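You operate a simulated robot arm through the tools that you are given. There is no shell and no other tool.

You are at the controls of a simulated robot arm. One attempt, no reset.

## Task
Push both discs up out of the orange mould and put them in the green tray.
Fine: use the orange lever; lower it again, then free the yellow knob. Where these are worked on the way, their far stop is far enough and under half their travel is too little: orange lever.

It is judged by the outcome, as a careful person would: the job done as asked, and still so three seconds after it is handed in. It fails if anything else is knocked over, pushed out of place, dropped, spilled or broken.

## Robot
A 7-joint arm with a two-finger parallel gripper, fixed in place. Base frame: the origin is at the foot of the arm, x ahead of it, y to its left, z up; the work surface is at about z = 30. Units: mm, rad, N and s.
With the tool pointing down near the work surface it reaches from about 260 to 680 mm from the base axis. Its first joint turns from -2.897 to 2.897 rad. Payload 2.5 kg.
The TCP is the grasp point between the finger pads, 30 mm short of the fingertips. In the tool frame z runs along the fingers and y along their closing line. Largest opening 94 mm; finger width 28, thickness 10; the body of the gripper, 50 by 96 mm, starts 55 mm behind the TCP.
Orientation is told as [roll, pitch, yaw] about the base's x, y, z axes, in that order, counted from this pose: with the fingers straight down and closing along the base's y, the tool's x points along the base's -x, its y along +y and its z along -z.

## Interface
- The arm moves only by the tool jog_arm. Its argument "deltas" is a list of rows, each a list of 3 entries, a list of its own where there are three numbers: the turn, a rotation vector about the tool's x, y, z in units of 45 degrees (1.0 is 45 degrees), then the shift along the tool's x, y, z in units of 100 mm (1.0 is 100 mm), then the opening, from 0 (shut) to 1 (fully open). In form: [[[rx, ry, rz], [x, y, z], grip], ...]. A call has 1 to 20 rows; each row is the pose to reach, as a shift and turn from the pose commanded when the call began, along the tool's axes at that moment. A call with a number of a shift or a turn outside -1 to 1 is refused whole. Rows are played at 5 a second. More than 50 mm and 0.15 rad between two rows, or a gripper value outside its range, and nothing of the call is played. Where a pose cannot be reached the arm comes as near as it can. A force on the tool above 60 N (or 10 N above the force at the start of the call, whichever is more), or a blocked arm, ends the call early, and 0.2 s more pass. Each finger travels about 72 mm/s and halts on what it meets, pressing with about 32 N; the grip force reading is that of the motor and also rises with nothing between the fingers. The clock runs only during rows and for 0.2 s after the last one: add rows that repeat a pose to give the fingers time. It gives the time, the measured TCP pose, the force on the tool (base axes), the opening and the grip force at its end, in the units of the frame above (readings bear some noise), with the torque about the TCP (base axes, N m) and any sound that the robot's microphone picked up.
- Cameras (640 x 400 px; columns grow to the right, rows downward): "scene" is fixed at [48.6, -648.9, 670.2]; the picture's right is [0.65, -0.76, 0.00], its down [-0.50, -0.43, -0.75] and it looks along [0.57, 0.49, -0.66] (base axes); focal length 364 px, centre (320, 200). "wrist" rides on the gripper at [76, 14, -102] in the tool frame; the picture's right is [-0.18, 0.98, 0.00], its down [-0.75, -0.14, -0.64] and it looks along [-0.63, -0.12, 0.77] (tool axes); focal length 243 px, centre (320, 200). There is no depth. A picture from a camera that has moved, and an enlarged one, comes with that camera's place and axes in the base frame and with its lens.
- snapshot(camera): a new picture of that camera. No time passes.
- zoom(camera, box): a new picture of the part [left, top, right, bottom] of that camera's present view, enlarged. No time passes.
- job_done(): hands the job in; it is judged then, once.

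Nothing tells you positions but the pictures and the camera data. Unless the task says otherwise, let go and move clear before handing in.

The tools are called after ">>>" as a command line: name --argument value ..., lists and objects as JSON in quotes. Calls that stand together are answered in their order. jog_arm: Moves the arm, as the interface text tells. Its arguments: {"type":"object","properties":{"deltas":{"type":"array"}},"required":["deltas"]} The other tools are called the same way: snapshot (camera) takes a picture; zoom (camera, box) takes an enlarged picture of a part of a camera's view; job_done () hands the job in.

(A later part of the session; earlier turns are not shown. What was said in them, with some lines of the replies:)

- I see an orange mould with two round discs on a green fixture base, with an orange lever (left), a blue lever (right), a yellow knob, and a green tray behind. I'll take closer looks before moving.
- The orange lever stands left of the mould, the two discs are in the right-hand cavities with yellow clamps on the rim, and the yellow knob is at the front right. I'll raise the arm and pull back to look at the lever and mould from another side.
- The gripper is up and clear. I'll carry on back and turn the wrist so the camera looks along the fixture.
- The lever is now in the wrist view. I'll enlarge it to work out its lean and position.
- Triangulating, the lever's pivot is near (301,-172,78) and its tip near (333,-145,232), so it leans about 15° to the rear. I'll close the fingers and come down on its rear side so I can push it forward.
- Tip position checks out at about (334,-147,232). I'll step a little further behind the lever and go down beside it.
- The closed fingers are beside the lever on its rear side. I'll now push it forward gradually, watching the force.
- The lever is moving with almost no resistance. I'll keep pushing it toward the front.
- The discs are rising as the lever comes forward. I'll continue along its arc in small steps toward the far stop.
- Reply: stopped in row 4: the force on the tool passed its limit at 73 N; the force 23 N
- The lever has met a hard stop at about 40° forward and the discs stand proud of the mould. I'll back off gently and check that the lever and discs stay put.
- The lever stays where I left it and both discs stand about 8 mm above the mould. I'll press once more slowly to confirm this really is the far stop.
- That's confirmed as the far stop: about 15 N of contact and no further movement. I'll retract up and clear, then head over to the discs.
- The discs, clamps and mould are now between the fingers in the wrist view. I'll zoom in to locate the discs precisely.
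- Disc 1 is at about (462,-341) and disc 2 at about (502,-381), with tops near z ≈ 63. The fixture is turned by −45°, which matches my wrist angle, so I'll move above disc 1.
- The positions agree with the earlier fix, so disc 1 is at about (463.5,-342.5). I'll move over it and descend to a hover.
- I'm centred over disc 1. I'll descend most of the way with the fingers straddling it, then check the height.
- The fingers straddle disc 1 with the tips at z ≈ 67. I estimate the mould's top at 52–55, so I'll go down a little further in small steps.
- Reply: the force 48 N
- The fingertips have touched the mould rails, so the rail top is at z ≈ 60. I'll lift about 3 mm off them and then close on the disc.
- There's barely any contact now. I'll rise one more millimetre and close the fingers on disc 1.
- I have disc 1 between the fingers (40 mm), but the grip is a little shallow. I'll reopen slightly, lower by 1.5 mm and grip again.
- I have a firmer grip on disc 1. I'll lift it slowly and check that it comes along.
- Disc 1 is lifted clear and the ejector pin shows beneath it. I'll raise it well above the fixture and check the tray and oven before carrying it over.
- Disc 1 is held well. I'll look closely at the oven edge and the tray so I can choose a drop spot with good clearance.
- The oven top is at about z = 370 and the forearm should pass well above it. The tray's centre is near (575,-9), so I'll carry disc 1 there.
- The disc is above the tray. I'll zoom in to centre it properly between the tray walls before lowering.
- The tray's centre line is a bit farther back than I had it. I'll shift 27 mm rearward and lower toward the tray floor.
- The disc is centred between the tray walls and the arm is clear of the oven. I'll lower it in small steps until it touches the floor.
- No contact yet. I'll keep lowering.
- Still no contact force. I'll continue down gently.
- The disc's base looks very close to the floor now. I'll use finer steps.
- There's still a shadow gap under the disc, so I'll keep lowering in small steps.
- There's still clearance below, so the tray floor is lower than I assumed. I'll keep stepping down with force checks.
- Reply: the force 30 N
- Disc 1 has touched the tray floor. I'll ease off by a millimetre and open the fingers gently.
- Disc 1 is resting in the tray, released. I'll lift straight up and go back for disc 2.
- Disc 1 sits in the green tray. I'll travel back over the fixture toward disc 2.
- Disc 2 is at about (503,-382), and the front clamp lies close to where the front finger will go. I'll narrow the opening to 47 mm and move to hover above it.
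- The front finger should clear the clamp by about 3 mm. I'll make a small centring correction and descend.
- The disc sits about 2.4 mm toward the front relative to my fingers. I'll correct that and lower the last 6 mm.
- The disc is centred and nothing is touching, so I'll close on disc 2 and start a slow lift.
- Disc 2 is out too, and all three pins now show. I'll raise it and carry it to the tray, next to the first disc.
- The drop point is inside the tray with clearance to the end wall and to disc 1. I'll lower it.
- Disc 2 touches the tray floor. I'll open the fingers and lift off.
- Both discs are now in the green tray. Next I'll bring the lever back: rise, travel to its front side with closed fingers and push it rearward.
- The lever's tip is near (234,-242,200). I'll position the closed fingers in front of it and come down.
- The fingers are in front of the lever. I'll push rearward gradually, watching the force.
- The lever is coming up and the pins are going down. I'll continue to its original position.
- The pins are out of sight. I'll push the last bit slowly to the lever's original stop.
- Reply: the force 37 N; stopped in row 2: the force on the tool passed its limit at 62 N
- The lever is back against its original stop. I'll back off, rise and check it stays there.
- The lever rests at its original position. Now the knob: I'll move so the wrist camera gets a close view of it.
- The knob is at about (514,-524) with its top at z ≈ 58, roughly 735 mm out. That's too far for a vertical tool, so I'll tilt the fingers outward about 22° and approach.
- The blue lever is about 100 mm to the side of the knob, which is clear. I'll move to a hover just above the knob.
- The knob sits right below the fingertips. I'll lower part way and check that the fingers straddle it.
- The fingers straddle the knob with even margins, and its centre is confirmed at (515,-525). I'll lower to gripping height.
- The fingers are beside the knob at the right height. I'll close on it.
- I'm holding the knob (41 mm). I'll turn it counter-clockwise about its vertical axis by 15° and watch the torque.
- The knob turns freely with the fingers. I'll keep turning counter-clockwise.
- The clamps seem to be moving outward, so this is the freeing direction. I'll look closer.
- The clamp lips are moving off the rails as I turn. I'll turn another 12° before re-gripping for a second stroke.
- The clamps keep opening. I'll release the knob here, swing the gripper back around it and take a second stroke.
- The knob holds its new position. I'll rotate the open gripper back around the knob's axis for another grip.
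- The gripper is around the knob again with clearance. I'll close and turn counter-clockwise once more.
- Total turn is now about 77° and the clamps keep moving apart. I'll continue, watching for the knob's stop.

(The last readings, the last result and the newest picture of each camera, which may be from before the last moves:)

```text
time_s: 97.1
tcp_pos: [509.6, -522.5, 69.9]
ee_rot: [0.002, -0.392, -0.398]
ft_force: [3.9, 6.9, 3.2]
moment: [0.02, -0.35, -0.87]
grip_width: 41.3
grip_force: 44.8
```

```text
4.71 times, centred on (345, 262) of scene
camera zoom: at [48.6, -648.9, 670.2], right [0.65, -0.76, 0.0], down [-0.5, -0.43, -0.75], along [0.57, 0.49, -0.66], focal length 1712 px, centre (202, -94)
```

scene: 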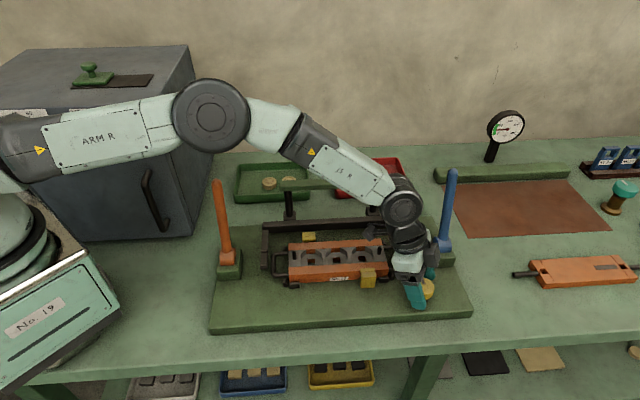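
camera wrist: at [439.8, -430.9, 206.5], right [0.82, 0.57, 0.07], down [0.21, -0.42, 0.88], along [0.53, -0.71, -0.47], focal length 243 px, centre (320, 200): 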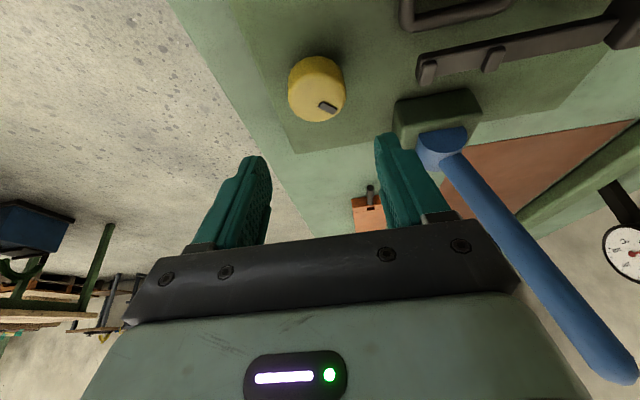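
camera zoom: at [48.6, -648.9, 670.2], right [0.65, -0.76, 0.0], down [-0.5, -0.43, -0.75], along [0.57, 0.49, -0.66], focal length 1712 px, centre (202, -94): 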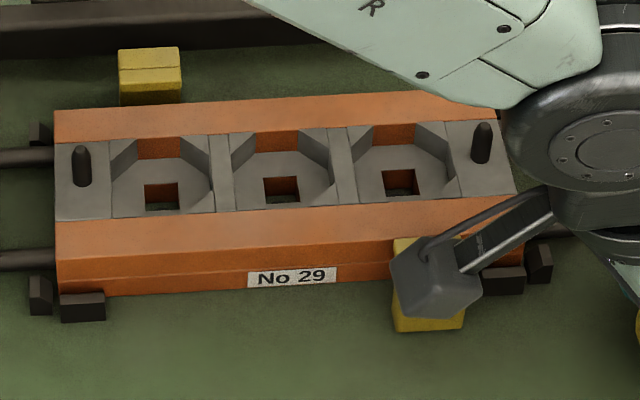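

A resisting torque has appeared at around 100° of turn, probably the stop. I'll nudge a few more degrees to confirm.

>>> jog_arm --deltas '[[[-0.03, 0, -0.075], [-0.001, -0.003, 0.0005], 0.2], [[-0.045, 0, -0.11], [-0.001, -0.005, 0.0005], 0.2], [[-0.045, 0, -0.11], [-0.001, -0.005, 0.0005], 0.2]]'

>>> zoom --camera "wrist" --box '[200, 0, 440, 240]'

>>> zoom --camera "scene" --box '[290, 220, 400, 305]'

```text
time_s: 97.9
tcp_pos: [509.6, -523.7, 70.6]
ee_rot: [0.003, -0.392, -0.305]
ft_force: [-0.4, 5.3, 0.5]
moment: [-0.15, -0.28, -0.53]
grip_width: 41.8
grip_force: 44.4
```

```text
1.67 times, centred on (320, 120) of wrist
camera zoom: at [409.4, -476.1, 135.9], right [0.46, 0.89, 0.07], down [0.39, -0.27, 0.88], along [0.8, -0.38, -0.47], focal length 404 px, centre (320, 333)
```

zoom: 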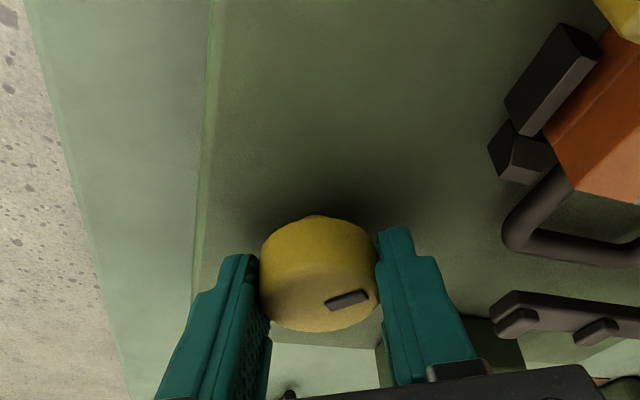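

```text
4.71 times, centred on (345, 262) of scene
camera zoom: at [48.6, -648.9, 670.2], right [0.65, -0.76, 0.0], down [-0.5, -0.43, -0.75], along [0.57, 0.49, -0.66], focal length 1712 px, centre (202, -94)
```

zoom: 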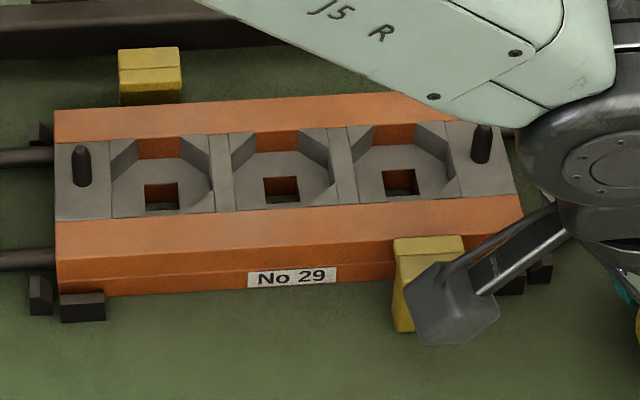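

The knob is at its stop and the clamps are fully open (the fingers now slip slightly on the knob). I'll release it and lift straight up.

>>> jog_arm --deltas '[[[0, 0, 0], [0, 0, 0], 0.5], [[0, 0, 0], [0, 0, 0], 0.6], [[0, 0, 0], [0, 0, 0], 0.7], [[0, 0, 0], [0, 0, 0], 0.7], [[0, 0, 0], [0, 0, 0], 0.7]]'

>>> jog_arm --deltas '[[[0, 0, 0], [-0.06, 0, -0.14], 0.7], [[0, 0, 0], [-0.15, 0, -0.37], 0.7], [[0, 0, 0], [-0.27, 0, -0.65], 0.7], [[0, 0, 0], [-0.38, 0, -0.92], 0.7]]'

>>> snapshot --camera "scene"

>>> snapshot --camera "wrist"

```text
time_s: 99.1
tcp_pos: [510.0, -522.8, 70.4]
ee_rot: [-0.001, -0.393, -0.305]
ft_force: [-0.2, 0.2, -0.2]
moment: [-0.02, 0.0, 0.01]
grip_width: 65.7
grip_force: 0.0
```

```text
time_s: 100.1
tcp_pos: [510.7, -522.9, 167.9]
ee_rot: [0.001, -0.392, -0.304]
ft_force: [0.2, 0.1, 0.7]
moment: [0.0, -0.02, 0.0]
grip_width: 65.7
grip_force: 0.1
```

```text
taken
```

scene: 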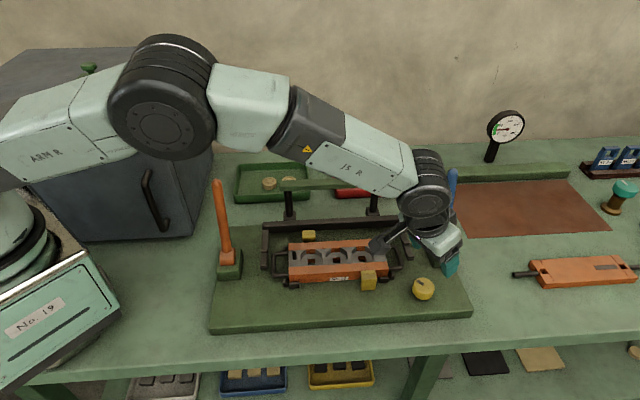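

```text
taken
camera wrist: at [410.7, -476.3, 235.3], right [0.46, 0.89, 0.07], down [0.39, -0.27, 0.88], along [0.8, -0.38, -0.47], focal length 243 px, centre (320, 200)
```

wrist: 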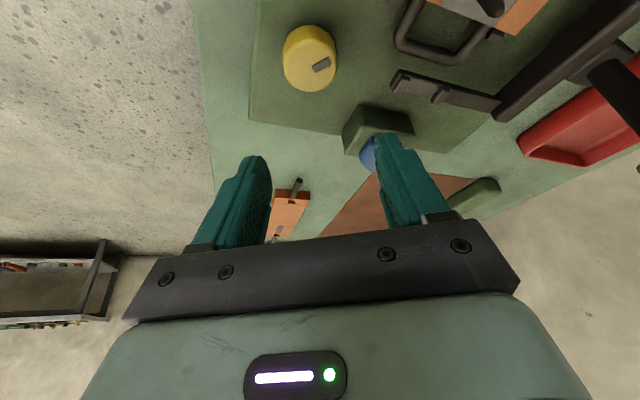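

The knob is released. I'll retract up and inward, away from everything, and straighten the tool.

>>> jog_arm --deltas '[[[0, 0, 0], [0, 0, -0.25], 0.7], [[0, 0, 0], [0, 0, -0.5], 0.7], [[0, 0, 0], [0, 0, -0.75], 0.7], [[0, 0, 0], [0, 0, -0.98], 0.7]]'

>>> jog_arm --deltas '[[[0, 0.1, 0], [0.2, 0, -0.1], 0.6], [[0, 0.2, 0], [0.4, 0, -0.2], 0.6], [[0, 0.3, 0], [0.6, 0, -0.3], 0.6], [[0, 0.4, 0], [0.8, 0, -0.4], 0.6], [[0, 0.5, 0], [1.0, 0, -0.5], 0.6]]'

>>> snapshot --camera "scene"

>>> snapshot --camera "wrist"

```text
time_s: 101.1
tcp_pos: [473.8, -511.4, 261.7]
ee_rot: [0.001, -0.394, -0.306]
ft_force: [-0.2, 0.1, -0.4]
moment: [-0.03, -0.03, -0.01]
grip_width: 65.8
grip_force: 0.0
```

```text
time_s: 102.3
tcp_pos: [368.1, -476.0, 267.9]
ee_rot: [0.001, 0.003, -0.305]
ft_force: [1.0, -0.1, -0.1]
moment: [0.02, -0.01, 0.05]
grip_width: 56.2
grip_force: 0.0
```

```text
taken
```

scene: 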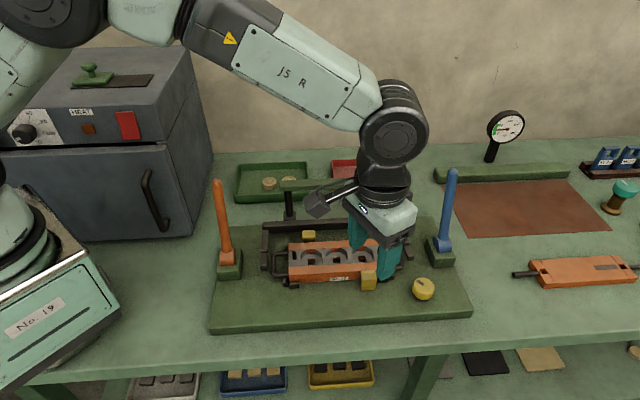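

```text
taken
camera wrist: at [300.1, -440.2, 371.0], right [0.47, 0.88, 0.0], down [0.68, -0.36, 0.64], along [0.57, -0.3, -0.77], focal length 243 px, centre (320, 200)
```

wrist: 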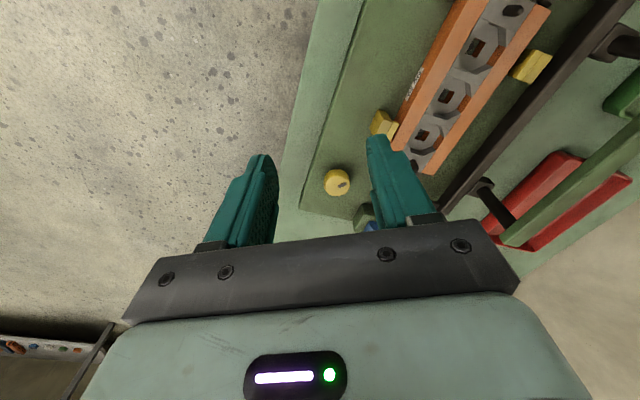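

The gripper is clear of the knob. I'll rise further so the whole fixture is visible for a last inspection.

>>> jog_arm --deltas '[[[0, 0, 0], [0, 0, -0.4], 0.6], [[0, 0, 0], [0.05, 0.1, -0.8], 0.6], [[0, 0, 0.1], [0.1, 0.3, -1.0], 0.6], [[0, 0, 0.2], [0.15, 0.6, -1.0], 0.6], [[0, 0, 0.2], [0.2, 0.98, -1.0], 0.6]]'

>>> jog_arm --deltas '[[[0, 0, 0.1], [0.1, 0.25, 0], 0.6], [[0, 0, 0.2], [0.2, 0.5, 0], 0.6], [[0, 0, 0.3], [0.3, 0.75, 0], 0.6], [[0, 0, 0.3], [0.3, 0.98, 0], 0.6]]'

>>> snapshot --camera "scene"

>>> snapshot --camera "wrist"

>>> zoom --camera "scene" --box '[200, 160, 480, 335]'

```text
time_s: 103.5
tcp_pos: [375.7, -378.9, 368.4]
ee_rot: [0.0, 0.0, -0.465]
ft_force: [-0.4, 0.4, -0.6]
moment: [-0.02, -0.04, -0.04]
grip_width: 56.4
grip_force: 0.0
```

```text
time_s: 104.5
tcp_pos: [395.1, -277.8, 367.8]
ee_rot: [-0.001, 0.0, -0.699]
ft_force: [0.4, 0.4, 1.0]
moment: [0.01, 0.02, -0.02]
grip_width: 56.3
grip_force: 0.0
```

```text
taken
```

scene: 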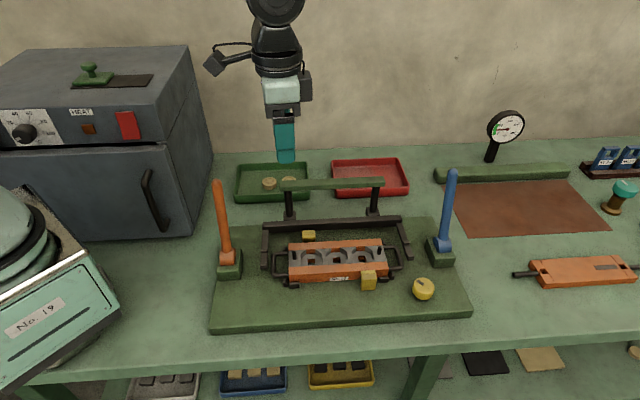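

```text
taken
camera wrist: at [344.3, -217.9, 470.7], right [0.77, 0.63, 0.0], down [0.48, -0.59, 0.64], along [0.41, -0.5, -0.77], focal length 243 px, centre (320, 200)
```

wrist: 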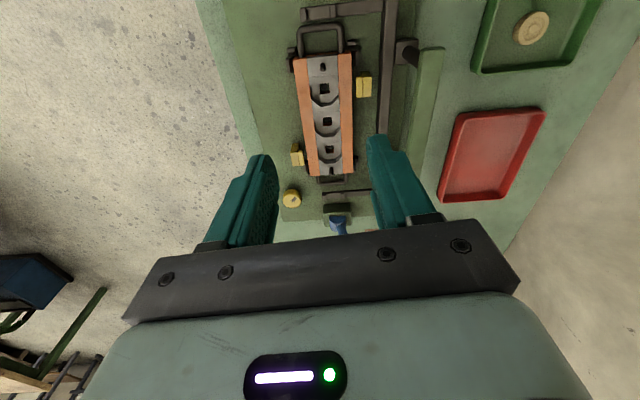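

```text
2.29 times, centred on (340, 248) of scene
camera zoom: at [48.6, -648.9, 670.2], right [0.65, -0.76, 0.0], down [-0.5, -0.43, -0.75], along [0.57, 0.49, -0.66], focal length 831 px, centre (274, 91)
```

zoom: 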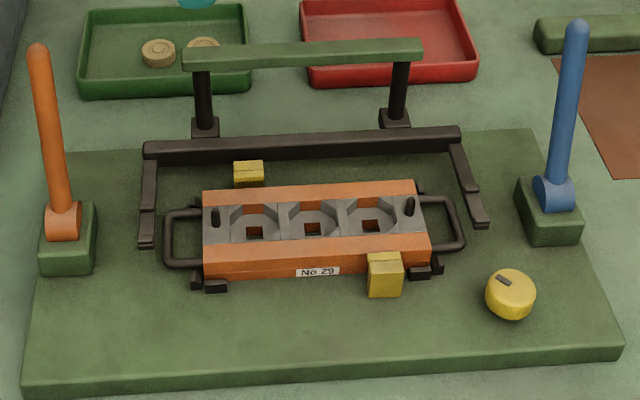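

Both discs lie in the green tray and the orange lever is back at its original position with the pins down. The knob is turned to its stop with both clamps off the mould. Nothing else has moved and the arm is clear, so I'm handing in.

>>> job_done

```text
The job is handed in.
```

Both discs are out of the orange mould and lying in the green tray, and I have handed the job in.

- **Orange lever:** I worked it to its far stop to push the discs up. After both discs were in the tray I brought it back against its original stop, with the ejector pins down out of sight.
- **Yellow knob:** I then turned it counter-clockwise about 95°, in two grips, until it met its stop. Both yellow clamps moved clear of the mould.
- **Everything else:** In the last pictures the mould and the rest of the bench look as they did at the start. The gripper is open and well above the fixture.

While pushing the lever against its two stops, the force guard tripped twice, at 73 N and 62 N. The lever looked undamaged afterwards.
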